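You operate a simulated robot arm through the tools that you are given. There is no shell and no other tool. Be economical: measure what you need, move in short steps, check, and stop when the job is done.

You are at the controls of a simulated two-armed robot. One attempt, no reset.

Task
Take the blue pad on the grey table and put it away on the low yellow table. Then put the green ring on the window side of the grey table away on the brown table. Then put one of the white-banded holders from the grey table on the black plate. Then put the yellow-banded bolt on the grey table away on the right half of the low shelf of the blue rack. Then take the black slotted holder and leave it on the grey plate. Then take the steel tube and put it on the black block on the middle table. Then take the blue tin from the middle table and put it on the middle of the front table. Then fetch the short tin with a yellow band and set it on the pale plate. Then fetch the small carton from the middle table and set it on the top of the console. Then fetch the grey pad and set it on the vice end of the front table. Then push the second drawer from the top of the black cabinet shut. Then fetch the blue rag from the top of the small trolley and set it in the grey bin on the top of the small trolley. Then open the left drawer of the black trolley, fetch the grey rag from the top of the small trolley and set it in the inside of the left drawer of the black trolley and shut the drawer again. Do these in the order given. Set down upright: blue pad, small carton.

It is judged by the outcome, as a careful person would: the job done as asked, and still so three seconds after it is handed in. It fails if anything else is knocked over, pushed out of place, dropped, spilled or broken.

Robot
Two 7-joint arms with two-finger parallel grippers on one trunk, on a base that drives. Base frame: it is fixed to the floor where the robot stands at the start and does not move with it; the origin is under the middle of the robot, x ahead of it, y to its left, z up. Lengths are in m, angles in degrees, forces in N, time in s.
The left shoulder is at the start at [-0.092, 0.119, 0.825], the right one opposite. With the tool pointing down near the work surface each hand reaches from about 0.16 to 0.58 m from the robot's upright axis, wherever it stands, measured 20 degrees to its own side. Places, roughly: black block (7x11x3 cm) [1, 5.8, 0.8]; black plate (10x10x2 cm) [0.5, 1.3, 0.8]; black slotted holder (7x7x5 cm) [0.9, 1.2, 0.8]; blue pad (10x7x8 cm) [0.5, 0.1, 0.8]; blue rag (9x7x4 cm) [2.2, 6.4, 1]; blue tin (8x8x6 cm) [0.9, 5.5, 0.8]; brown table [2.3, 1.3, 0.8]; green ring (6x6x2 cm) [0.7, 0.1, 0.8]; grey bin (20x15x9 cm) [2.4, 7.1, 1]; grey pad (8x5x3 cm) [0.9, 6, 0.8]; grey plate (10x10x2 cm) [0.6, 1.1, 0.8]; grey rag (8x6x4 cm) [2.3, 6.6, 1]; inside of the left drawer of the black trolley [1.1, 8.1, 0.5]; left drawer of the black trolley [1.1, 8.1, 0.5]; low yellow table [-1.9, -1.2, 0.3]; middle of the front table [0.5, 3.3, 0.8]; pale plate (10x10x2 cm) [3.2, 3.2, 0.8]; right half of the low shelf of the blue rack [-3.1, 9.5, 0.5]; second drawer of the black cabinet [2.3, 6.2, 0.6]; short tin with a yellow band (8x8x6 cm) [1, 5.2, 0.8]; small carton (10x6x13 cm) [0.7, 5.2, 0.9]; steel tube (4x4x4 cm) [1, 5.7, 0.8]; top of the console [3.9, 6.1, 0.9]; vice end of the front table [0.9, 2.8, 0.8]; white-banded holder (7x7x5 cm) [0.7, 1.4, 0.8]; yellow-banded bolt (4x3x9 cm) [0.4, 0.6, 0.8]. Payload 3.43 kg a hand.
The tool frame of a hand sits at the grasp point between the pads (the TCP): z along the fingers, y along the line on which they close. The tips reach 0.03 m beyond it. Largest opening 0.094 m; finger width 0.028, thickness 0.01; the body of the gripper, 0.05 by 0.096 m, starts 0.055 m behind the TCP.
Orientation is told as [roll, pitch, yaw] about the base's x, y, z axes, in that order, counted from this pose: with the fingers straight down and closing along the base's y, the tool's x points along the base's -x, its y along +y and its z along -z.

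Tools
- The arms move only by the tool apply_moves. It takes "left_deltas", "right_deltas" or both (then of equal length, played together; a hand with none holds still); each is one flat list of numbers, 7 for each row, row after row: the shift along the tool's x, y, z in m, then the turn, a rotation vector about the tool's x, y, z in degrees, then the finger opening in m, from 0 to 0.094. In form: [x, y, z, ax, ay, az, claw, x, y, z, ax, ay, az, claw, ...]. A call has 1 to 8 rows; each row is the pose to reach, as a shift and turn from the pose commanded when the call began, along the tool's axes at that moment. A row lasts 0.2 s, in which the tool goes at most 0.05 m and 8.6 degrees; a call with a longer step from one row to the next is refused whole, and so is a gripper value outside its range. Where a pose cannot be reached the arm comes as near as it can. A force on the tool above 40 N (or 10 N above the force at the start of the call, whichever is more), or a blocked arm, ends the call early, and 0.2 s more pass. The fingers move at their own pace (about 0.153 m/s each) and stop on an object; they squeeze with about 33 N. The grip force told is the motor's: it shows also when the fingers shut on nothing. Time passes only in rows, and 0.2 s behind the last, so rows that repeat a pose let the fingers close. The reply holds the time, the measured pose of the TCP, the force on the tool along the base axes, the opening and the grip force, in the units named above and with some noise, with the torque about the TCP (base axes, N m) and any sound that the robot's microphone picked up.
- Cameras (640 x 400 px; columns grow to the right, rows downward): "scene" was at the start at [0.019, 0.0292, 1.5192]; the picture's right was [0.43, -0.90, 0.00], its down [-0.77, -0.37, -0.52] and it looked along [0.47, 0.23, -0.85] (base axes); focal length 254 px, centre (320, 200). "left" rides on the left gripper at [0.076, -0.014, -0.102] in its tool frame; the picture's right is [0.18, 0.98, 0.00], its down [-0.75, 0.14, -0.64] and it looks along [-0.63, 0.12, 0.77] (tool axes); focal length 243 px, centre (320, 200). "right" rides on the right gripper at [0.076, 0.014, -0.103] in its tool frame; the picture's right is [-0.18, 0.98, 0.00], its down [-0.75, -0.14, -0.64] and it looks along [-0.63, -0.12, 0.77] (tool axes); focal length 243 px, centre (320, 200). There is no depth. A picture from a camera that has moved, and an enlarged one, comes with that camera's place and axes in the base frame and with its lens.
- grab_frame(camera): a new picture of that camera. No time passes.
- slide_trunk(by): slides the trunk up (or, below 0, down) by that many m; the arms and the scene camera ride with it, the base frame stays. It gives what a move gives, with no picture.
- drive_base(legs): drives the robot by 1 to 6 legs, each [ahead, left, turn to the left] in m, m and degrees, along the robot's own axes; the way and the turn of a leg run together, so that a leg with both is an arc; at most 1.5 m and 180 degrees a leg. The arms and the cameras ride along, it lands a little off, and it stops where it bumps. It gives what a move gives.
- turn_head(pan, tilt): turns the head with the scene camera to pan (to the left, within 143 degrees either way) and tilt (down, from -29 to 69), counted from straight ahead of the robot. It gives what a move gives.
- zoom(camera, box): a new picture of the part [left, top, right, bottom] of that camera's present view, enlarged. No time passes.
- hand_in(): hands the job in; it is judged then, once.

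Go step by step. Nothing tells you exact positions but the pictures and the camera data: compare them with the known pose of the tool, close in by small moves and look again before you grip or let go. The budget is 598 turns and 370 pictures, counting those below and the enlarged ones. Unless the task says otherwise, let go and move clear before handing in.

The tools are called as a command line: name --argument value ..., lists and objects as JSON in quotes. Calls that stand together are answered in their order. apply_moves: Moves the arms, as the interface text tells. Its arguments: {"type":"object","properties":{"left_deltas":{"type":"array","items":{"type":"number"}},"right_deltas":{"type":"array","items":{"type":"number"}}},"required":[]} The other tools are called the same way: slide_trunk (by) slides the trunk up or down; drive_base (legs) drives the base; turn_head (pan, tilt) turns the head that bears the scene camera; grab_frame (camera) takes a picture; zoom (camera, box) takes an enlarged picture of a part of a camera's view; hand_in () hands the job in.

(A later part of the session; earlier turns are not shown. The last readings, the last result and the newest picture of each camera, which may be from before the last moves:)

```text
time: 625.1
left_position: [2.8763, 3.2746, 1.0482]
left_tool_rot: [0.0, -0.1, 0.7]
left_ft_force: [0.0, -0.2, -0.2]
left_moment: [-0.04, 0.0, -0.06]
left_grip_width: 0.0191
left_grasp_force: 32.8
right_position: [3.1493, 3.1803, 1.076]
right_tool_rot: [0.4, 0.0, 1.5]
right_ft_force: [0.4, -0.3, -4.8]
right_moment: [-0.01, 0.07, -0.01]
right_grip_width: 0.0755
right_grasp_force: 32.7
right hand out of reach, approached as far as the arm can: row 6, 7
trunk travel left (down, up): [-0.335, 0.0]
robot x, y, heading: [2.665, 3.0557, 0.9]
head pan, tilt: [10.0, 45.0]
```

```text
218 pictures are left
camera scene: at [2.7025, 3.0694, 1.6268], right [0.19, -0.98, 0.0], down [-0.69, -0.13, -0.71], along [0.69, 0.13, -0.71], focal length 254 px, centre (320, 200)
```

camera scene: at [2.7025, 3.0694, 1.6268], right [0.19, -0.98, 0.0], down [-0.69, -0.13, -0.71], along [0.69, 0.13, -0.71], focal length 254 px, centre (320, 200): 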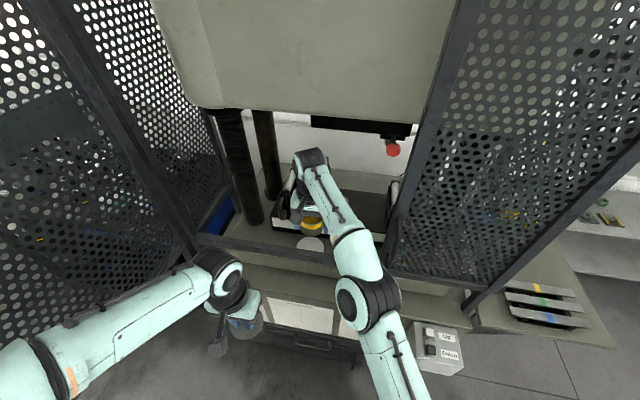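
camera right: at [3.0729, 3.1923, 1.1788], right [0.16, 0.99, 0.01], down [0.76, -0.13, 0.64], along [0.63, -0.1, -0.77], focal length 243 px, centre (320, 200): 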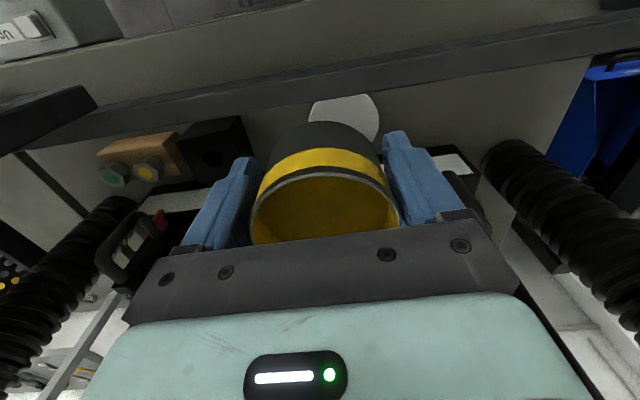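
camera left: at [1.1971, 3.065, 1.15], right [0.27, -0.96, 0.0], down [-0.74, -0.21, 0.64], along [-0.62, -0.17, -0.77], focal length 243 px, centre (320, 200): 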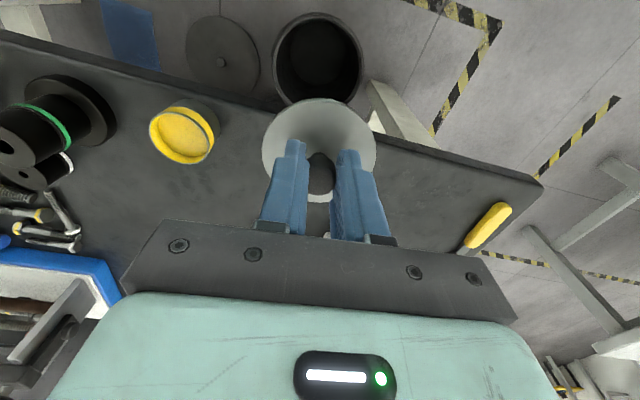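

Plate centre measured at about [3.197, 3.207], z ≈ 0.845; rail x 3.12–3.14. I retract a little, drive 0.12 m closer, then yaw the hand 40° so its camera clears the rail.

apply_moves --right_deltas '[0.03, 0, 0, 0, 0, 0, 0.05, 0.06, 0, 0, 0, 0, 0, 0.05, 0.09, 0, 0, 0, 0, 0, 0.05, 0.12, 0, 0, 0, 0, 0, 0.05]'

drive_base --legs '[[0.12, 0, 0]]'

grab_frame --camera "right"

```text
time: 626.1
left_position: [2.8756, 3.2738, 1.0478]
left_tool_rot: [0.0, 0.0, 0.7]
left_ft_force: [0.3, 0.6, -0.5]
left_moment: [-0.02, 0.0, -0.02]
left_grip_width: 0.0191
left_grasp_force: 33.4
right_position: [3.0261, 3.1786, 1.0787]
right_tool_rot: [0.5, -0.1, 1.3]
right_ft_force: [-0.8, 0.0, -5.5]
right_moment: [-0.01, 0.06, 0.02]
right_grip_width: 0.0751
right_grasp_force: 33.1
trunk travel left (down, up): [-0.335, 0.0]
robot x, y, heading: [2.6651, 3.0551, 0.8]
head pan, tilt: [10.0, 45.0]
```

```text
time: 627.5
left_position: [2.9957, 3.2764, 1.0491]
left_tool_rot: [0.0, 0.1, 0.8]
left_ft_force: [0.0, 0.0, -0.9]
left_moment: [0.0, -0.01, -0.02]
left_grip_width: 0.0193
left_grasp_force: 32.8
right_position: [3.1477, 3.1799, 1.0762]
right_tool_rot: [0.3, 0.1, 1.4]
right_ft_force: [1.0, -0.1, -5.2]
right_moment: [0.0, 0.03, 0.0]
right_grip_width: 0.0754
right_grasp_force: 33.3
trunk travel left (down, up): [-0.335, 0.0]
robot x, y, heading: [2.7846, 3.0572, 0.9]
head pan, tilt: [10.0, 45.0]
stopped in leg 1: the robot was blocked; the commanded pose is now the measured one
```

```text
217 pictures are left
camera right: at [3.0715, 3.1926, 1.1792], right [0.16, 0.99, 0.0], down [0.76, -0.13, 0.64], along [0.63, -0.1, -0.77], focal length 243 px, centre (320, 200)
```

right: 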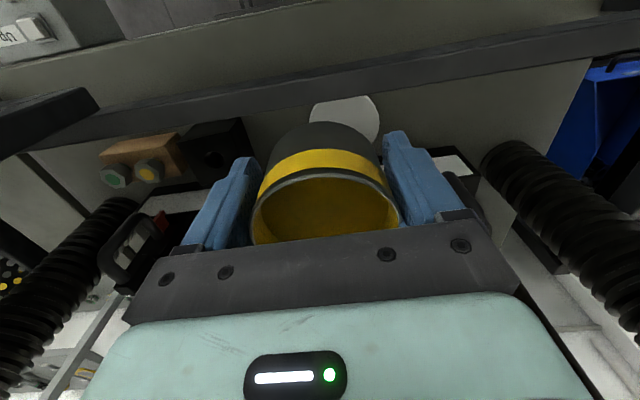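

drive_base --legs '[[-0.015, 0, 0]]'

apply_moves --right_deltas '[-0.02, 0.008, 0, 0, 0, -8, 0.05, -0.04, 0.016, 0, 0, 0, -16, 0.05, -0.06, 0.024, 0, 0, 0, -24, 0.05, -0.072, 0.024, 0, 0, 0, -32, 0.05, -0.072, 0.024, 0, 0, 0, -40, 0.05, -0.072, 0.024, 0.03, 0, 0, -40, 0.05, -0.072, 0.024, 0.06, 0, 0, -40, 0.05]'

grab_frame --camera "right"

grab_frame --camera "scene"

```text
time: 628.3
left_position: [2.9825, 3.2755, 1.0479]
left_tool_rot: [0.0, 0.1, 0.6]
left_ft_force: [-0.2, -0.1, 0.1]
left_moment: [-0.04, 0.0, 0.02]
left_grip_width: 0.0191
left_grasp_force: 33.4
right_position: [3.1345, 3.1801, 1.0789]
right_tool_rot: [0.3, 0.1, 1.3]
right_ft_force: [0.3, 0.4, -5.0]
right_moment: [-0.02, 0.09, 0.03]
right_grip_width: 0.075
right_grasp_force: 32.9
trunk travel left (down, up): [-0.335, 0.0]
robot x, y, heading: [2.7685, 3.0558, 0.7]
head pan, tilt: [10.0, 45.0]
```

```text
time: 629.9
left_position: [2.981, 3.2761, 1.0501]
left_tool_rot: [0.0, 0.2, 0.7]
left_ft_force: [-0.1, -0.4, -1.1]
left_moment: [-0.03, 0.03, 0.01]
left_grip_width: 0.019
left_grasp_force: 33.0
right_position: [3.2077, 3.2071, 1.0181]
right_tool_rot: [0.2, -0.3, 41.4]
right_ft_force: [-0.1, 0.8, -5.1]
right_moment: [-0.04, 0.05, -0.04]
right_grip_width: 0.0749
right_grasp_force: 33.2
trunk travel left (down, up): [-0.335, 0.0]
robot x, y, heading: [2.7717, 3.0537, 0.5]
head pan, tilt: [10.0, 45.0]
```

```text
216 pictures are left
camera right: at [3.1411, 3.167, 1.1202], right [-0.51, 0.86, 0.0], down [0.66, 0.39, 0.65], along [0.55, 0.33, -0.76], focal length 243 px, centre (320, 200)
```

right: 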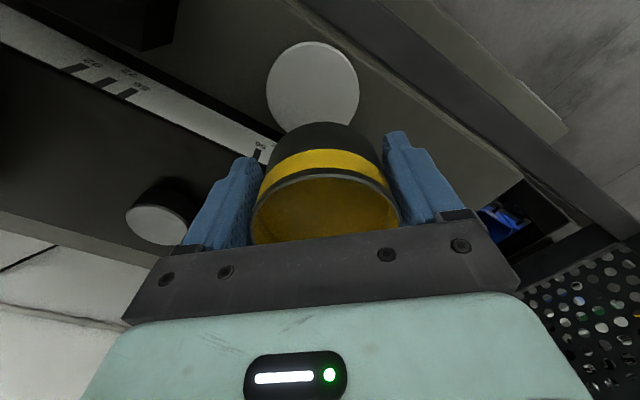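

```text
215 pictures are left
camera scene: at [2.8068, 3.0701, 1.6268], right [0.19, -0.98, 0.0], down [-0.7, -0.13, -0.71], along [0.69, 0.13, -0.71], focal length 254 px, centre (320, 200)
```

scene: 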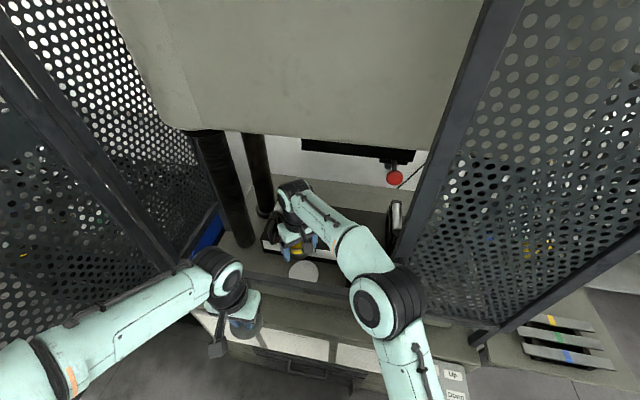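

Plate centre about [3.207, 3.199]. I trim and lower, watching for contact.

apply_moves --right_deltas '[0.005, -0.005, 0.04, 0, 0, 0, 0.05, 0.005, -0.005, 0.075, 0, 0, 0, 0.05, 0.005, -0.005, 0.095, 0, 0, 0, 0.05, 0.005, -0.005, 0.105, 0, 0, 0, 0.05]'

grab_frame --camera "right"

zoom --camera "scene" --box '[240, 180, 360, 300]'

```text
time: 630.9
left_position: [2.9798, 3.2761, 1.0499]
left_tool_rot: [0.1, 0.0, 0.6]
left_ft_force: [-1.0, -0.2, -0.9]
left_moment: [-0.01, -0.01, 0.02]
left_grip_width: 0.0188
left_grasp_force: 32.8
right_position: [3.2037, 3.1986, 0.9126]
right_tool_rot: [0.2, -0.3, 41.3]
right_ft_force: [-1.3, -0.1, -5.7]
right_moment: [-0.04, 0.1, 0.0]
right_grip_width: 0.075
right_grasp_force: 32.9
trunk travel left (down, up): [-0.335, 0.0]
robot x, y, heading: [2.7724, 3.0568, 1.1]
head pan, tilt: [10.0, 45.0]
```

```text
214 pictures are left
camera right: at [3.1383, 3.1593, 1.0144], right [-0.51, 0.86, 0.0], down [0.66, 0.39, 0.64], along [0.55, 0.33, -0.76], focal length 243 px, centre (320, 200)
```

right: 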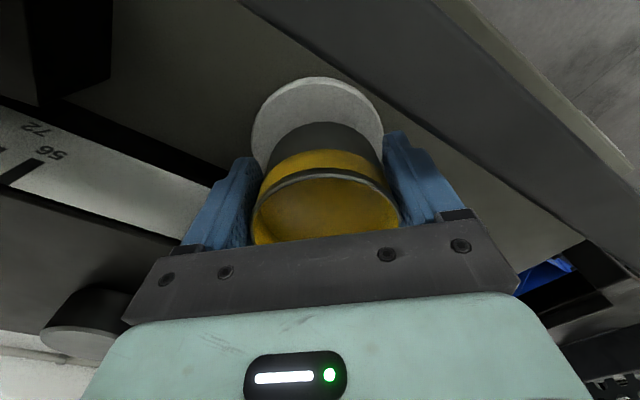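

```text
3.33 times, centred on (300, 240) of scene
camera zoom: at [2.8066, 3.0701, 1.6268], right [0.19, -0.98, 0.0], down [-0.69, -0.13, -0.71], along [0.69, 0.13, -0.71], focal length 848 px, centre (387, 67)
```

zoom: 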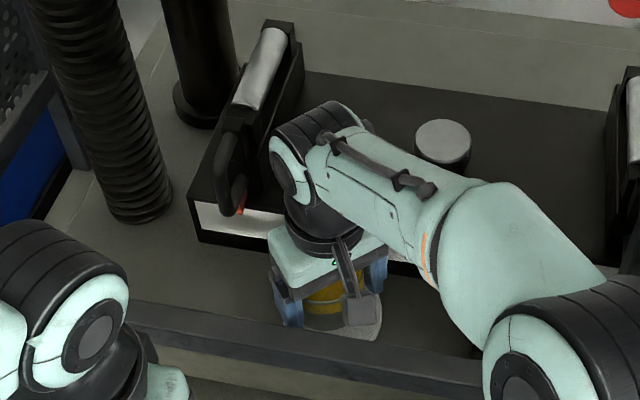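

apply_moves --right_deltas '[0, 0, 0.008, 0, 0, 0, 0.05, 0, 0, 0.014, 0, 0, 0, 0.05, 0, 0, 0.02, 0, 0, 0, 0.05, 0, 0, 0.025, 0, 0, 0, 0.05]'

grab_frame --camera "right"

```text
time: 631.9
left_position: [2.9807, 3.276, 1.0483]
left_tool_rot: [0.0, 0.0, 0.7]
left_ft_force: [-0.5, -0.8, -0.4]
left_moment: [-0.01, 0.02, 0.0]
left_grip_width: 0.019
left_grasp_force: 33.2
right_position: [3.2024, 3.1992, 0.8864]
right_tool_rot: [0.2, -0.3, 41.3]
right_ft_force: [-0.7, -1.0, -5.8]
right_moment: [-0.04, 0.05, 0.02]
right_grip_width: 0.0751
right_grasp_force: 33.1
trunk travel left (down, up): [-0.335, 0.0]
robot x, y, heading: [2.7673, 3.0563, 0.6]
head pan, tilt: [10.0, 45.0]
```

```text
212 pictures are left
camera right: at [3.137, 3.1603, 0.9887], right [-0.51, 0.86, 0.0], down [0.66, 0.39, 0.65], along [0.55, 0.33, -0.76], focal length 243 px, centre (320, 200)
```

right: 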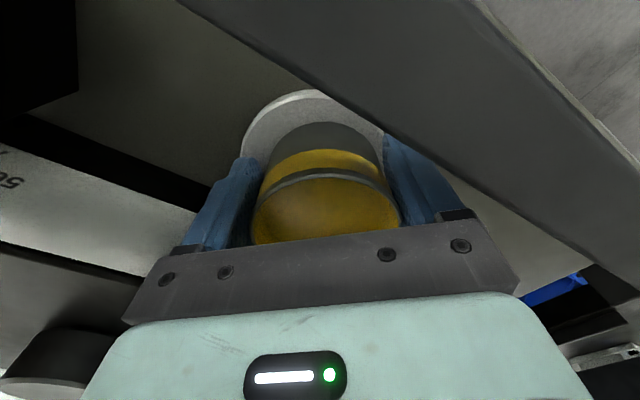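

apply_moves --right_deltas '[0.0, 0, 0.006, 0, 0, 0, 0.05, 0, 0, 0.01, 0, 0, 0, 0.05, 0, 0, 0.014, 0, 0, 0, 0.05, 0, 0, 0.018, 0, 0, 0, 0.05]'

grab_frame --camera "right"

```text
time: 632.7
left_position: [2.9793, 3.2753, 1.0483]
left_tool_rot: [-0.1, 0.0, 0.8]
left_ft_force: [0.9, -0.6, -0.5]
left_moment: [-0.02, 0.05, 0.02]
left_grip_width: 0.0189
left_grasp_force: 33.5
right_position: [3.2054, 3.2024, 0.8822]
right_tool_rot: [0.0, -1.1, 41.3]
right_ft_force: [-5.6, -4.6, 13.9]
right_moment: [-0.23, -0.23, -0.13]
right_grip_width: 0.0748
right_grasp_force: 32.8
trunk travel left (down, up): [-0.335, 0.0]
robot x, y, heading: [2.7671, 3.056, 0.7]
head pan, tilt: [10.0, 45.0]
stopped in row 3 (right hand): the force on the tool passed its limit at 45 N (the readings are from after the stop); the commanded pose is now the measured one
```

```text
211 pictures are left
camera right: at [3.1376, 3.1615, 0.9831], right [-0.51, 0.86, 0.01], down [0.65, 0.38, 0.66], along [0.56, 0.34, -0.76], focal length 243 px, centre (320, 200)
```

right: 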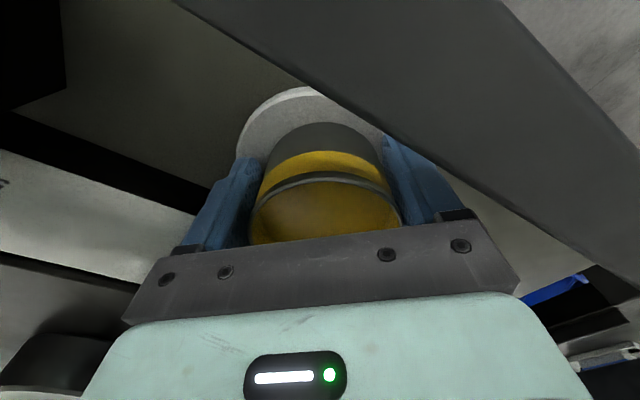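

zoom --camera "scene" --box '[270, 220, 340, 280]'

grab_frame --camera "left"

```text
6.67 times, centred on (305, 250) of scene
camera zoom: at [2.8045, 3.0693, 1.6268], right [0.19, -0.98, 0.0], down [-0.69, -0.13, -0.71], along [0.7, 0.13, -0.71], focal length 1695 px, centre (420, -133)
```

zoom: 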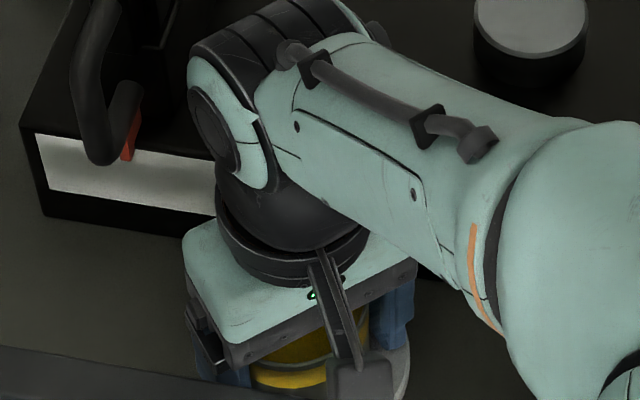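

```text
209 pictures are left
camera left: at [2.9021, 3.261, 1.1512], right [-0.2, 0.98, 0.0], down [0.75, 0.15, 0.64], along [0.63, 0.13, -0.77], focal length 243 px, centre (320, 200)
```

left: 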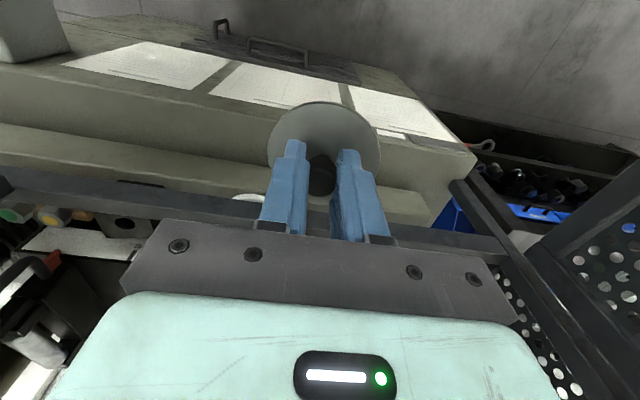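

The geometry is consistent with the tin resting on the plate. I ease off 2 mm, open, and look.

apply_moves --right_deltas '[0, 0, -0.001, 0, 0.8, 0, 0.05, 0, 0, -0.001, 0, 0.8, 0, 0.094, 0, 0, -0.001, 0, 0.8, 0, 0.094, 0, 0, -0.03, 0, 0.8, 0, 0.094, 0, 0, -0.06, 0, 0.8, 0, 0.094]'

grab_frame --camera "right"

```text
time: 633.9
left_position: [2.9806, 3.2758, 1.0494]
left_tool_rot: [0.0, 0.1, 0.7]
left_ft_force: [-0.3, 0.0, -0.1]
left_moment: [0.01, 0.05, 0.01]
left_grip_width: 0.0188
left_grasp_force: 32.8
right_position: [3.2032, 3.2009, 0.9393]
right_tool_rot: [0.2, 0.0, 41.3]
right_ft_force: [-0.7, -0.1, 0.7]
right_moment: [-0.06, 0.02, -0.01]
right_grip_width: 0.0939
right_grasp_force: 0.0
trunk travel left (down, up): [-0.335, 0.0]
robot x, y, heading: [2.7674, 3.0558, 0.6]
head pan, tilt: [10.0, 45.0]
```

```text
208 pictures are left
camera right: at [3.1375, 3.1622, 1.0422], right [-0.51, 0.86, 0.0], down [0.66, 0.39, 0.64], along [0.55, 0.33, -0.77], focal length 243 px, centre (320, 200)
```

right: 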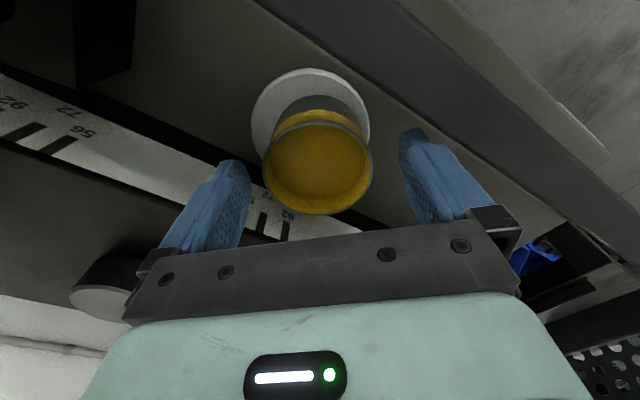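

The tin stands on the plate with its rim at about [3.21, 3.205]. I pull the right hand out over the rail.

apply_moves --right_deltas '[0, 0, -0.045, 0, 0, 0, 0.094, 0, 0, -0.09, 0, 0, 0, 0.094, 0, 0, -0.13, 0, 0, 0, 0.094, 0.04, 0, -0.14, 0, 0, 8, 0.094, 0.085, 0, -0.14, 0, 0, 16, 0.094, 0.13, 0, -0.14, 0, 0, 24, 0.094, 0.175, 0.01, -0.14, 0, 0, 32, 0.094, 0.22, 0.02, -0.14, 0, 0, 40, 0.094]'

grab_frame --camera "left"

```text
time: 635.7
left_position: [2.9795, 3.2759, 1.0492]
left_tool_rot: [-0.1, 0.0, 0.6]
left_ft_force: [-0.6, -0.1, 0.4]
left_moment: [0.01, -0.01, 0.01]
left_grip_width: 0.0189
left_grasp_force: 33.4
right_position: [3.027, 3.0662, 1.0799]
right_tool_rot: [0.1, 0.1, 1.2]
right_ft_force: [0.4, -0.7, 0.0]
right_moment: [0.02, 0.02, 0.02]
right_grip_width: 0.0942
right_grasp_force: 0.1
trunk travel left (down, up): [-0.335, 0.0]
robot x, y, heading: [2.7696, 3.0537, 0.2]
head pan, tilt: [10.0, 45.0]
```

```text
207 pictures are left
camera left: at [2.9024, 3.2606, 1.1514], right [-0.2, 0.98, 0.0], down [0.75, 0.15, 0.64], along [0.63, 0.13, -0.77], focal length 243 px, centre (320, 200)
```

left: 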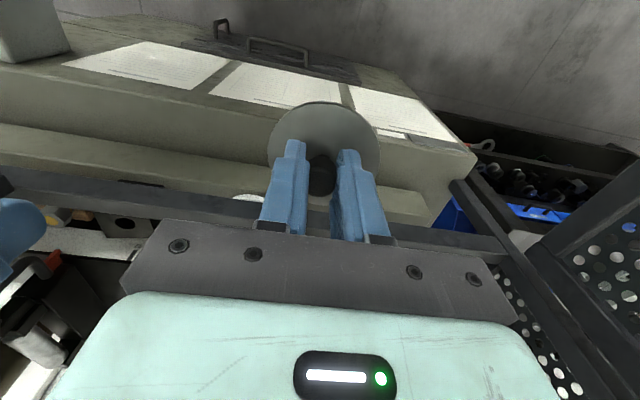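

apply_moves --right_deltas '[0.03, -0.03, 0, 0, 0, 0, 0.094, 0.06, -0.06, 0, 0, 0, 0, 0.094, 0.08, -0.09, 0, 0, 0, 0, 0.094, 0.08, -0.12, 0, 0, 0, 0, 0.094, 0.08, -0.12, 0, 0, 0, 0, 0.094, 0.08, -0.12, 0, 0, 0, 0, 0.094, 0.08, -0.12, 0, 0, 0, 0, 0.094]' --left_deltas '[0, 0, -0.02, 0, 0, 0, 0, 0, 0, -0.035, 0, 0, 0, 0, -0.04, -0.01, -0.035, 0, 0, 0, 0, -0.085, -0.025, -0.035, 0, 0, 0, 0, -0.13, -0.04, -0.035, 0, 0, 0, 0, -0.175, -0.055, -0.035, 0, 0, 0, 0, -0.215, -0.073, -0.035, 0, 0, 0, 0]'

grab_frame --camera "left"

```text
time: 637.3
left_position: [3.1981, 3.2025, 1.0828]
left_tool_rot: [0.0, 0.0, 0.7]
left_ft_force: [0.9, 0.1, 0.4]
left_moment: [0.02, 0.01, -0.02]
left_grip_width: 0.0191
left_grasp_force: 32.9
right_position: [2.9515, 2.9474, 1.0791]
right_tool_rot: [0.1, 0.1, 1.3]
right_ft_force: [-0.1, -0.6, -0.2]
right_moment: [-0.01, 0.04, 0.01]
right_grip_width: 0.0943
right_grasp_force: 0.1
trunk travel left (down, up): [-0.335, 0.0]
robot x, y, heading: [2.769, 3.0555, 0.5]
head pan, tilt: [10.0, 45.0]
```

```text
206 pictures are left
camera left: at [3.1217, 3.1881, 1.1855], right [-0.2, 0.98, 0.0], down [0.75, 0.15, 0.64], along [0.63, 0.13, -0.77], focal length 243 px, centre (320, 200)
```

left: 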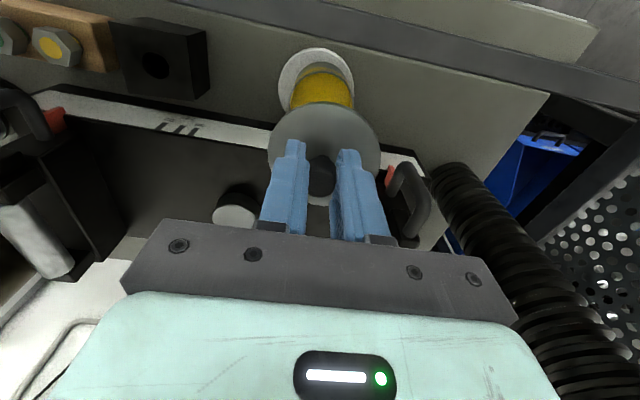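

apply_moves --left_deltas '[-0.012, 0.0045, 0.04, 0, 0, 0, 0, -0.012, 0.0045, 0.08, 0, 0, 0, 0, -0.012, 0.0045, 0.105, 0, 0, 0, 0, -0.012, 0.0045, 0.105, 0, 0, 0, 0]'

grab_frame --camera "left"

grab_frame --camera "right"

```text
time: 638.3
left_position: [3.2064, 3.2095, 0.9774]
left_tool_rot: [0.1, -0.1, 0.7]
left_ft_force: [-0.3, -0.6, 0.0]
left_moment: [0.0, 0.02, -0.02]
left_grip_width: 0.0191
left_grasp_force: 32.8
right_position: [2.9509, 2.9484, 1.0792]
right_tool_rot: [0.1, 0.0, 1.3]
right_ft_force: [-0.1, -0.8, 0.2]
right_moment: [0.01, -0.01, 0.0]
right_grip_width: 0.0939
right_grasp_force: 0.0
trunk travel left (down, up): [-0.335, 0.0]
robot x, y, heading: [2.7711, 3.0576, 0.7]
head pan, tilt: [10.0, 45.0]
```

```text
205 pictures are left
camera left: at [3.1301, 3.1959, 1.0797], right [-0.2, 0.98, 0.0], down [0.75, 0.15, 0.64], along [0.63, 0.13, -0.77], focal length 243 px, centre (320, 200)
```

left: 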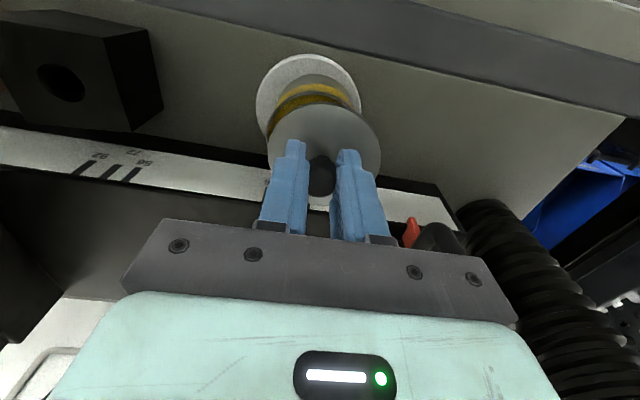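

```text
204 pictures are left
camera right: at [2.8746, 2.9612, 1.1817], right [0.16, 0.99, 0.0], down [0.76, -0.13, 0.64], along [0.63, -0.1, -0.77], focal length 243 px, centre (320, 200)
```

right: 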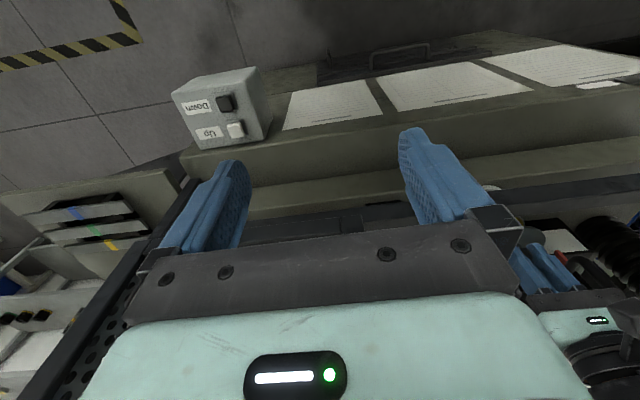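

apply_moves --left_deltas '[-0.006, -0.005, 0.008, 0, 0, 0, 0, -0.006, -0.005, 0.016, 0, 0, 0, 0, -0.006, -0.005, 0.016, 0, 0, 0, 0]'

zoom --camera "left" --box '[230, 40, 410, 220]'

zoom --camera "scene" --box '[260, 210, 350, 290]'

```text
time: 639.1
left_position: [3.2141, 3.2055, 0.9636]
left_tool_rot: [0.0, 0.0, 0.7]
left_ft_force: [0.1, 0.5, -0.1]
left_moment: [0.01, -0.02, 0.02]
left_grip_width: 0.0191
left_grasp_force: 32.7
right_position: [2.9507, 2.9484, 1.0796]
right_tool_rot: [0.3, 0.0, 1.3]
right_ft_force: [0.2, -0.8, 0.7]
right_moment: [0.03, 0.0, -0.02]
right_grip_width: 0.0938
right_grasp_force: 0.1
trunk travel left (down, up): [-0.335, 0.0]
robot x, y, heading: [2.7665, 3.0557, 0.8]
head pan, tilt: [10.0, 45.0]
```

```text
2.22 times, centred on (320, 130) of left
camera zoom: at [3.1375, 3.1906, 1.0663], right [-0.2, 0.98, 0.0], down [0.75, 0.15, 0.64], along [0.63, 0.13, -0.77], focal length 539 px, centre (320, 356)
```

zoom: 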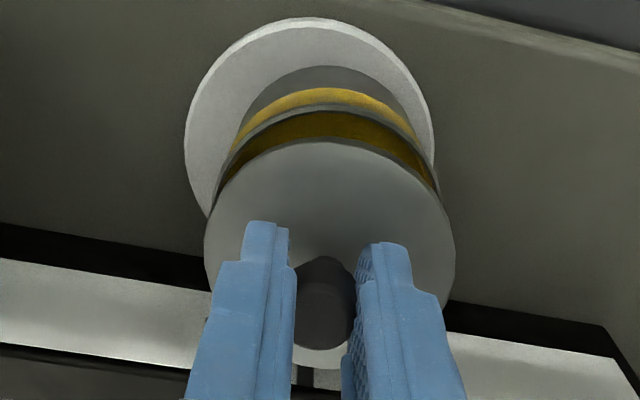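

```text
5.00 times, centred on (305, 250) of scene
camera zoom: at [2.8059, 3.0697, 1.6268], right [0.19, -0.98, 0.0], down [-0.69, -0.13, -0.71], along [0.69, 0.13, -0.71], focal length 1271 px, centre (395, -50)
```

zoom: 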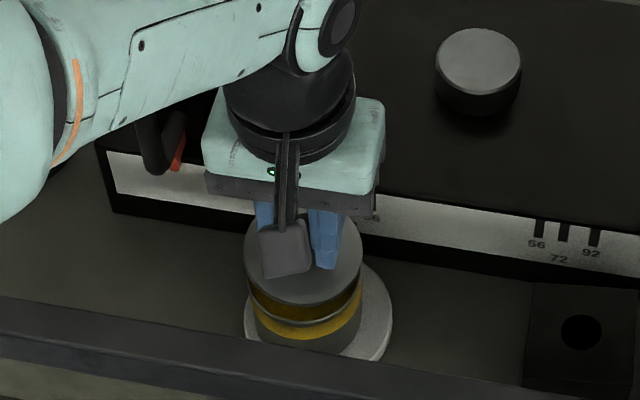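

Lid is nearly concentric (about 4 mm too far ahead). I correct and press it down.

apply_moves --left_deltas '[0.004, -0.0015, 0.006, 0, 0, 0, 0, 0.004, -0.0015, 0.011, 0, 0, 0, 0, 0.004, -0.0015, 0.015, 0, 0, 0, 0, 0.004, -0.0015, 0.018, 0, 0, 0, 0, 0.004, -0.0015, 0.021, 0, 0, 0, 0]'

zoom --camera "left" --box '[230, 40, 410, 220]'

```text
time: 640.2
left_position: [3.2114, 3.2052, 0.9502]
left_tool_rot: [0.1, -0.7, 0.9]
left_ft_force: [-3.8, 2.5, 14.6]
left_moment: [0.05, 0.31, 0.01]
left_grip_width: 0.0192
left_grasp_force: 32.5
right_position: [2.9483, 2.948, 1.0793]
right_tool_rot: [0.1, 0.0, 1.4]
right_ft_force: [0.2, 0.7, 0.5]
right_moment: [0.01, 0.0, 0.01]
right_grip_width: 0.0938
right_grasp_force: 0.1
trunk travel left (down, up): [-0.335, 0.0]
robot x, y, heading: [2.7715, 3.0537, 0.9]
head pan, tilt: [10.0, 45.0]
heard: snap
stopped in row 5 (left hand): the force on the tool passed its limit at 43 N (the readings are from after the stop); the commanded pose is now the measured one
```

```text
2.22 times, centred on (320, 130) of left
camera zoom: at [3.1328, 3.1905, 1.051], right [-0.2, 0.98, 0.0], down [0.74, 0.15, 0.65], along [0.64, 0.13, -0.76], focal length 539 px, centre (320, 356)
```

zoom: 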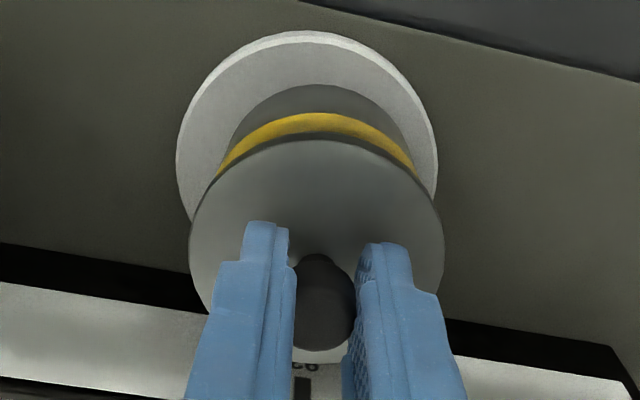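

Snapped on. I release the knob and rise, then inspect.

apply_moves --left_deltas '[0, 0, -0.0005, 0, 0, 0, 0.02, 0, 0, -0.0005, 0, 0, 0, 0.05, 0, 0, -0.0005, 0, 0, 0, 0.05, 0, 0, -0.03, 0, 0, 0, 0.05, 0, 0, -0.07, 0, 0, 0, 0.05, 0, 0, -0.1, 0, 0, 0, 0.05]'

zoom --camera "left" --box '[230, 20, 410, 160]'

zoom --camera "scene" --box '[260, 210, 350, 290]'

```text
time: 641.6
left_position: [3.2114, 3.2069, 1.0482]
left_tool_rot: [0.0, -0.5, 0.9]
left_ft_force: [0.1, 0.0, -0.1]
left_moment: [-0.02, -0.03, 0.0]
left_grip_width: 0.0502
left_grasp_force: 0.0
right_position: [2.9502, 2.9482, 1.079]
right_tool_rot: [0.2, 0.1, 1.4]
right_ft_force: [-0.3, -0.2, -0.1]
right_moment: [0.02, 0.01, 0.01]
right_grip_width: 0.0939
right_grasp_force: 0.1
trunk travel left (down, up): [-0.335, 0.0]
robot x, y, heading: [2.7695, 3.0527, 0.9]
head pan, tilt: [10.0, 45.0]
```

```text
2.86 times, centred on (320, 90) of left
camera zoom: at [3.133, 3.1922, 1.1498], right [-0.2, 0.98, 0.0], down [0.75, 0.15, 0.65], along [0.64, 0.13, -0.76], focal length 693 px, centre (320, 514)
```

zoom: 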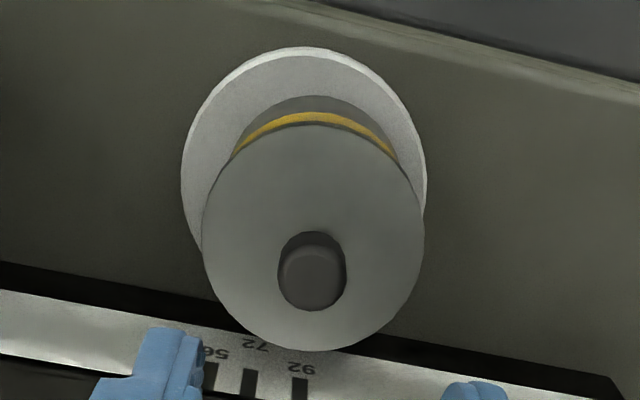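

```text
5.00 times, centred on (305, 250) of scene
camera zoom: at [2.8058, 3.0699, 1.6268], right [0.19, -0.98, 0.0], down [-0.69, -0.13, -0.71], along [0.69, 0.13, -0.71], focal length 1271 px, centre (395, -50)
```

zoom: 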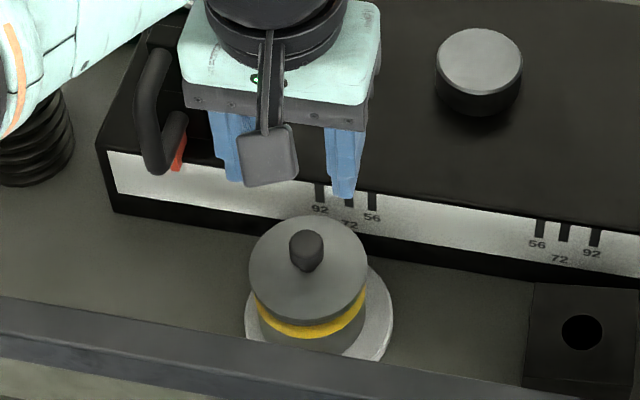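

The tin sits on the pale plate with its lid on. I retract the left hand over the rail and back away from the press.

apply_moves --left_deltas '[0, 0, -0.03, 0, 0, 0, 0.06, 0.04, 0, -0.04, 0, 0, 0, 0.08, 0.085, 0, -0.04, 0, 0, 0, 0.094, 0.13, 0.01, -0.04, 0, 0, 0, 0.094, 0.175, 0.03, -0.04, 0, 0, 0, 0.094, 0.21, 0.06, -0.04, 0, 0, 0, 0.094, 0.23, 0.09, -0.04, 0, 0, 0, 0.094]'

drive_base --legs '[[-0.8, 0, 0]]'

slide_trunk --by -0.085

turn_head --pan 50 --tilt 20

grab_frame --camera "scene"

```text
time: 643.2
left_position: [2.9801, 3.2875, 1.0837]
left_tool_rot: [0.1, -0.6, 0.8]
left_ft_force: [-1.0, 0.3, 0.0]
left_moment: [-0.01, 0.02, -0.02]
left_grip_width: 0.0943
left_grasp_force: 0.0
right_position: [2.9506, 2.9496, 1.0782]
right_tool_rot: [0.3, 0.0, 1.4]
right_ft_force: [-0.2, -0.1, 0.2]
right_moment: [-0.01, 0.03, 0.0]
right_grip_width: 0.0941
right_grasp_force: 0.0
trunk travel left (down, up): [-0.335, 0.0]
robot x, y, heading: [2.7698, 3.0567, 1.1]
head pan, tilt: [10.0, 45.0]
```

```text
time: 647.5
left_position: [2.1725, 3.2764, 1.0842]
left_tool_rot: [0.1, -0.6, 0.9]
left_ft_force: [0.2, 0.3, 0.0]
left_moment: [-0.02, 0.05, 0.01]
left_grip_width: 0.0939
left_grasp_force: 0.0
right_position: [2.1447, 2.9378, 1.0784]
right_tool_rot: [0.2, 0.1, 1.4]
right_ft_force: [-0.4, -0.1, 0.1]
right_moment: [0.04, 0.01, -0.03]
right_grip_width: 0.0941
right_grasp_force: 0.1
trunk travel left (down, up): [-0.335, 0.0]
robot x, y, heading: [1.96, 3.0481, 0.9]
head pan, tilt: [10.0, 45.0]
```

```text
time: 648.7
left_position: [2.1742, 3.2755, 0.9992]
left_tool_rot: [-0.1, -0.7, 0.9]
left_ft_force: [-0.8, 0.6, -0.2]
left_moment: [0.0, -0.01, -0.01]
left_grip_width: 0.0939
left_grasp_force: 0.0
right_position: [2.1443, 2.9379, 0.9951]
right_tool_rot: [0.2, 0.1, 1.4]
right_ft_force: [1.2, -0.2, -0.7]
right_moment: [-0.01, -0.01, 0.01]
right_grip_width: 0.0941
right_grasp_force: 0.2
trunk travel left (down, up): [-0.25, 0.085]
robot x, y, heading: [1.9705, 3.0457, 0.9]
head pan, tilt: [10.0, 45.0]
```

```text
time: 649.8
left_position: [2.1733, 3.277, 0.9975]
left_tool_rot: [0.0, -0.6, 0.9]
left_ft_force: [-0.2, -0.3, -0.1]
left_moment: [-0.01, 0.04, 0.01]
left_grip_width: 0.0942
left_grasp_force: 0.0
right_position: [2.1433, 2.9389, 0.9955]
right_tool_rot: [0.2, 0.2, 1.4]
right_ft_force: [-0.2, -0.8, 0.0]
right_moment: [0.04, 0.01, 0.01]
right_grip_width: 0.0942
right_grasp_force: 0.0
trunk travel left (down, up): [-0.25, 0.085]
robot x, y, heading: [1.9615, 3.0443, 1.1]
head pan, tilt: [50.0, 20.0]
```

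```text
198 pictures are left
camera scene: at [1.9795, 3.1159, 1.5756], right [0.77, -0.63, 0.0], down [-0.22, -0.27, -0.94], along [0.59, 0.73, -0.34], focal length 254 px, centre (320, 200)
```

scene: 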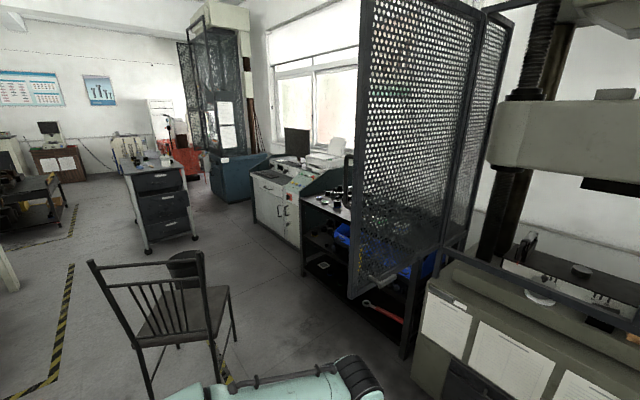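

Next the small carton from the middle table. I go back up the corridor to the gap.

drive_base --legs '[[-0.45, 0.1, 0], [0, 0, 89], [1.45, 0.04, 0]]'

```text
time: 663.0
left_position: [1.3089, 4.8084, 0.9977]
left_tool_rot: [0.0, -0.6, 88.1]
left_ft_force: [0.3, 1.1, 0.3]
left_moment: [0.0, -0.01, 0.0]
left_grip_width: 0.0938
left_grasp_force: 0.1
right_position: [1.646, 4.7633, 0.9943]
right_tool_rot: [0.1, 0.2, 88.5]
right_ft_force: [-0.5, 0.4, -0.3]
right_moment: [0.0, 0.0, -0.03]
right_grip_width: 0.0938
right_grasp_force: 0.0
trunk travel left (down, up): [-0.25, 0.085]
robot x, y, heading: [1.5325, 4.5848, 87.8]
head pan, tilt: [50.0, 20.0]
```

drive_base --legs '[[0, 0.95, 2.2], [0.06, 0, 0]]'

turn_head --pan -10 --tilt 50

grab_frame --camera "scene"

grab_frame --camera "right"

```text
time: 672.2
left_position: [0.3594, 4.868, 0.9979]
left_tool_rot: [0.0, -0.4, 90.9]
left_ft_force: [0.4, 1.0, -0.4]
left_moment: [-0.02, 0.0, -0.01]
left_grip_width: 0.0941
left_grasp_force: 0.0
right_position: [0.6985, 4.8376, 0.995]
right_tool_rot: [0.2, 0.0, 91.4]
right_ft_force: [-0.1, 0.1, 0.0]
right_moment: [-0.03, 0.01, 0.0]
right_grip_width: 0.0938
right_grasp_force: 0.1
trunk travel left (down, up): [-0.25, 0.085]
robot x, y, heading: [0.5902, 4.6615, 90.8]
head pan, tilt: [50.0, 20.0]
```

```text
time: 673.5
left_position: [0.36, 4.8668, 0.998]
left_tool_rot: [0.1, -0.5, 90.9]
left_ft_force: [0.5, 0.3, 0.7]
left_moment: [-0.01, -0.02, 0.01]
left_grip_width: 0.0937
left_grasp_force: 0.0
right_position: [0.6984, 4.8374, 0.9951]
right_tool_rot: [0.2, 0.0, 91.4]
right_ft_force: [-0.1, -0.1, 0.4]
right_moment: [-0.02, 0.03, 0.0]
right_grip_width: 0.0941
right_grasp_force: 0.0
trunk travel left (down, up): [-0.25, 0.085]
robot x, y, heading: [0.5869, 4.6606, 90.7]
head pan, tilt: [-10.0, 50.0]
```

```text
197 pictures are left
camera scene: at [0.6052, 4.689, 1.5301], right [0.99, -0.16, 0.0], down [-0.12, -0.76, -0.64], along [0.1, 0.63, -0.77], focal length 254 px, centre (320, 200)
```

scene: 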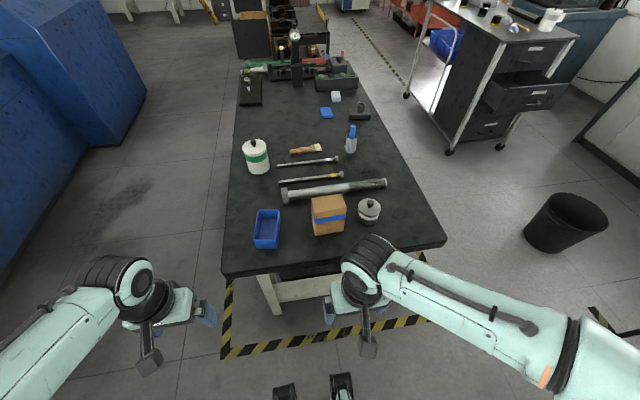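

```text
196 pictures are left
camera right: at [0.6867, 4.7622, 1.0967], right [-0.99, 0.16, 0.0], down [0.12, 0.76, 0.64], along [0.1, 0.63, -0.77], focal length 243 px, centre (320, 200)
```

right: 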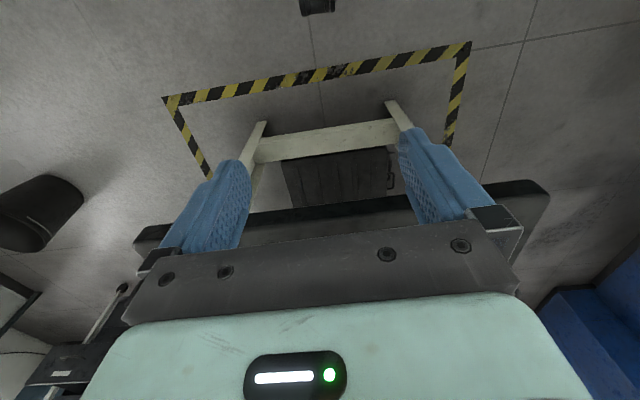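

Carton centre about [0.707, 5.163], top z ≈ 0.93. Its 6 cm side runs along y, so I rotate the right hand 90° while moving over it.

apply_moves --right_deltas '[0, 0, -0.03, 0, 0, -8.5, 0.094, -0.02, 0, -0.065, 0, 0, -17, 0.094, -0.06, 0, -0.075, 0, 0, -25.5, 0.094, -0.1, -0.005, -0.075, 0, 0, -34, 0.094, -0.14, -0.01, -0.075, 0, 0, -42.5, 0.094, -0.18, -0.01, -0.075, 0, 0, -51, 0.094, -0.22, -0.015, -0.075, 0, 0, -59.5, 0.094, -0.25, -0.015, -0.075, 0, 0, -68, 0.094]'

apply_moves --right_deltas '[0, 0, 0, 0, 0, -8, 0.094, 0, 0, 0, 0, 0, -16, 0.094, 0, 0, 0, 0, 0, -23.5, 0.094, 0, 0, 0, 0, 0, -23.5, 0.094]'

grab_frame --camera "right"

```text
time: 675.3
left_position: [0.3587, 4.8687, 0.9991]
left_tool_rot: [0.0, -0.5, 90.8]
left_ft_force: [0.1, -0.1, 0.5]
left_moment: [0.01, 0.02, -0.03]
left_grip_width: 0.0941
left_grasp_force: 0.1
right_position: [0.705, 5.0895, 1.069]
right_tool_rot: [0.2, -0.1, 159.6]
right_ft_force: [0.2, -0.5, -0.5]
right_moment: [-0.02, 0.0, 0.01]
right_grip_width: 0.0938
right_grasp_force: 0.1
trunk travel left (down, up): [-0.25, 0.085]
robot x, y, heading: [0.5886, 4.6573, 90.7]
head pan, tilt: [-10.0, 50.0]
```

```text
time: 676.3
left_position: [0.3592, 4.8666, 0.9982]
left_tool_rot: [0.0, -0.7, 90.9]
left_ft_force: [0.3, -0.1, -0.8]
left_moment: [0.0, 0.02, 0.0]
left_grip_width: 0.0941
left_grasp_force: 0.1
right_position: [0.7068, 5.0899, 1.0697]
right_tool_rot: [0.1, -0.2, -177.0]
right_ft_force: [-0.4, 0.2, 1.0]
right_moment: [-0.01, 0.01, -0.02]
right_grip_width: 0.094
right_grasp_force: 0.1
trunk travel left (down, up): [-0.25, 0.085]
robot x, y, heading: [0.5941, 4.6551, 90.6]
head pan, tilt: [-10.0, 50.0]
```

```text
195 pictures are left
camera right: at [0.7837, 5.0798, 1.1708], right [-0.13, -0.99, 0.0], down [-0.76, 0.1, 0.64], along [-0.64, 0.08, -0.76], focal length 243 px, centre (320, 200)
```

right: 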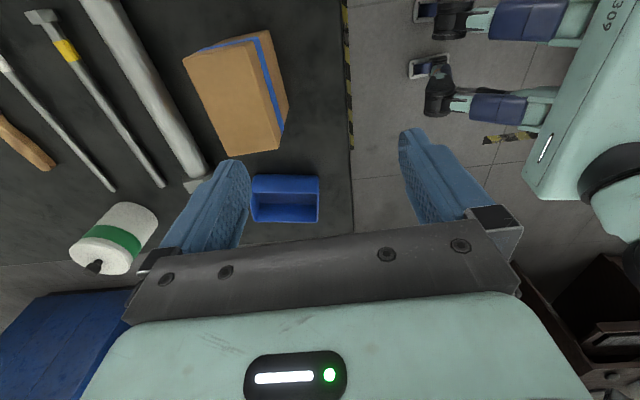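

Carton top measured: x 0.662–0.758, y 5.138–5.205, square to the table. I align over it and descend partway.

apply_moves --right_deltas '[0.003, -0.04, 0, 0, 0, 0, 0.094, 0.007, -0.082, 0.0, 0, 0, 1.5, 0.094, 0.007, -0.082, 0.04, 0, 0, 1.5, 0.094, 0.007, -0.082, 0.08, 0, 0, 1.5, 0.094, 0.007, -0.082, 0.08, 0, 0, 1.5, 0.094]'

grab_frame --camera "right"

```text
time: 677.5
left_position: [0.3588, 4.8658, 0.9993]
left_tool_rot: [0.0, -0.6, 90.9]
left_ft_force: [-0.9, -0.5, -0.2]
left_moment: [0.02, -0.03, -0.04]
left_grip_width: 0.0938
left_grasp_force: 0.1
right_position: [0.7102, 5.1672, 0.992]
right_tool_rot: [0.0, -0.3, -178.6]
right_ft_force: [-0.2, -0.3, -0.5]
right_moment: [0.01, 0.02, 0.0]
right_grip_width: 0.094
right_grasp_force: 0.0
right hand out of reach, approached as far as the arm can: row 2, 3
trunk travel left (down, up): [-0.25, 0.085]
robot x, y, heading: [0.5935, 4.6562, 91.3]
head pan, tilt: [-10.0, 50.0]
```

```text
194 pictures are left
camera right: at [0.7867, 5.1565, 1.0932], right [-0.16, -0.99, 0.0], down [-0.75, 0.12, 0.64], along [-0.64, 0.1, -0.76], focal length 243 px, centre (320, 200)
```

right: 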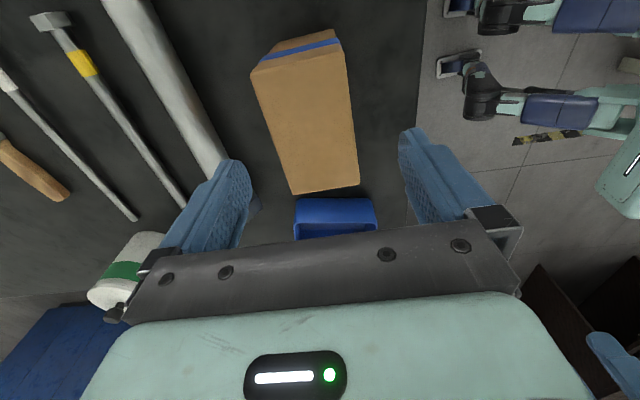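

apply_moves --right_deltas '[0.0, -0.006, 0.04, 0, 0, 0, 0.094, 0.0, -0.006, 0.08, 0, 0, 0, 0.094, 0.0, -0.006, 0.107, 0, 0, 0, 0.094, 0.0, -0.006, 0.107, 0, 0, 0, 0.094]'

grab_frame --camera "right"

```text
time: 678.5
left_position: [0.3593, 4.8672, 0.9979]
left_tool_rot: [0.0, -0.6, 90.9]
left_ft_force: [0.8, -0.2, 0.3]
left_moment: [-0.01, -0.01, -0.01]
left_grip_width: 0.0938
left_grasp_force: 0.2
right_position: [0.7104, 5.1761, 0.8856]
right_tool_rot: [0.2, -0.2, -178.6]
right_ft_force: [-0.7, -0.1, 0.8]
right_moment: [-0.01, 0.0, 0.01]
right_grip_width: 0.0941
right_grasp_force: 0.0
trunk travel left (down, up): [-0.25, 0.085]
robot x, y, heading: [0.5931, 4.6561, 90.9]
head pan, tilt: [-10.0, 50.0]
```

```text
193 pictures are left
camera right: at [0.788, 5.1645, 0.9865], right [-0.16, -0.99, 0.0], down [-0.75, 0.12, 0.64], along [-0.64, 0.1, -0.76], focal length 243 px, centre (320, 200)
```

right: 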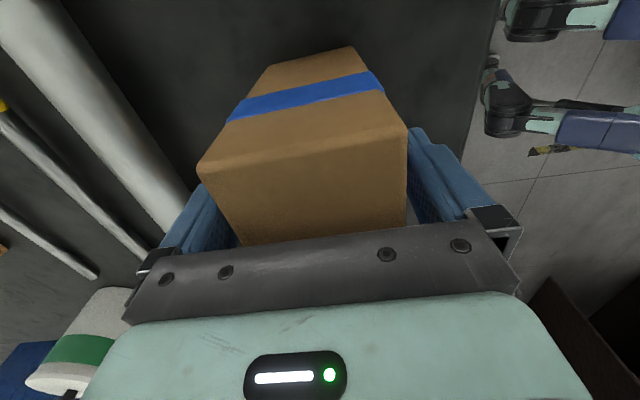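

apply_moves --right_deltas '[0, 0, 0, 0, 0, 0, 0.03, 0, 0, 0, 0, 0, 0, 0.03, 0, 0, 0, 0, 0, 0, 0.03, 0, 0, -0.02, 0, 0, 0, 0.03, 0, 0, -0.05, 0, 0, 0, 0.03, 0, 0.02, -0.08, 0, 0, 0, 0.03, 0, 0.05, -0.11, 0, 0, 0, 0.03, 0, 0.09, -0.13, 0, 0, 0, 0.03]'

grab_frame --camera "right"

```text
time: 680.3
left_position: [0.3591, 4.8661, 0.9988]
left_tool_rot: [0.0, -0.6, 90.9]
left_ft_force: [0.0, -0.2, -0.4]
left_moment: [0.01, 0.01, 0.01]
left_grip_width: 0.094
left_grasp_force: 0.0
right_position: [0.7105, 5.0827, 1.0101]
right_tool_rot: [0.0, -0.2, -178.6]
right_ft_force: [0.4, 0.0, -2.1]
right_moment: [0.0, -0.03, 0.0]
right_grip_width: 0.0639
right_grasp_force: 33.4
trunk travel left (down, up): [-0.25, 0.085]
robot x, y, heading: [0.5884, 4.6545, 90.7]
head pan, tilt: [-10.0, 50.0]
```

```text
192 pictures are left
camera right: at [0.7883, 5.0715, 1.1131], right [-0.16, -0.99, 0.0], down [-0.75, 0.12, 0.64], along [-0.64, 0.1, -0.76], focal length 243 px, centre (320, 200)
```

right: 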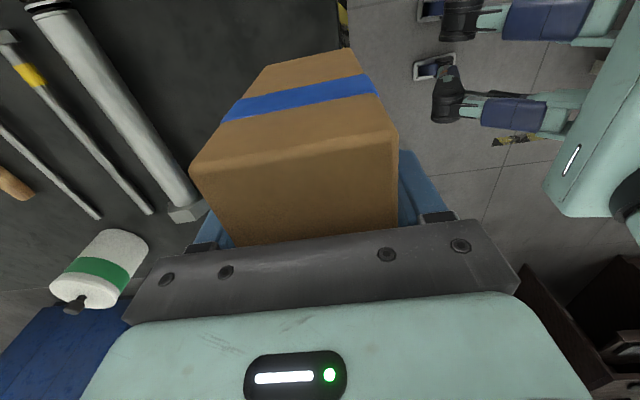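

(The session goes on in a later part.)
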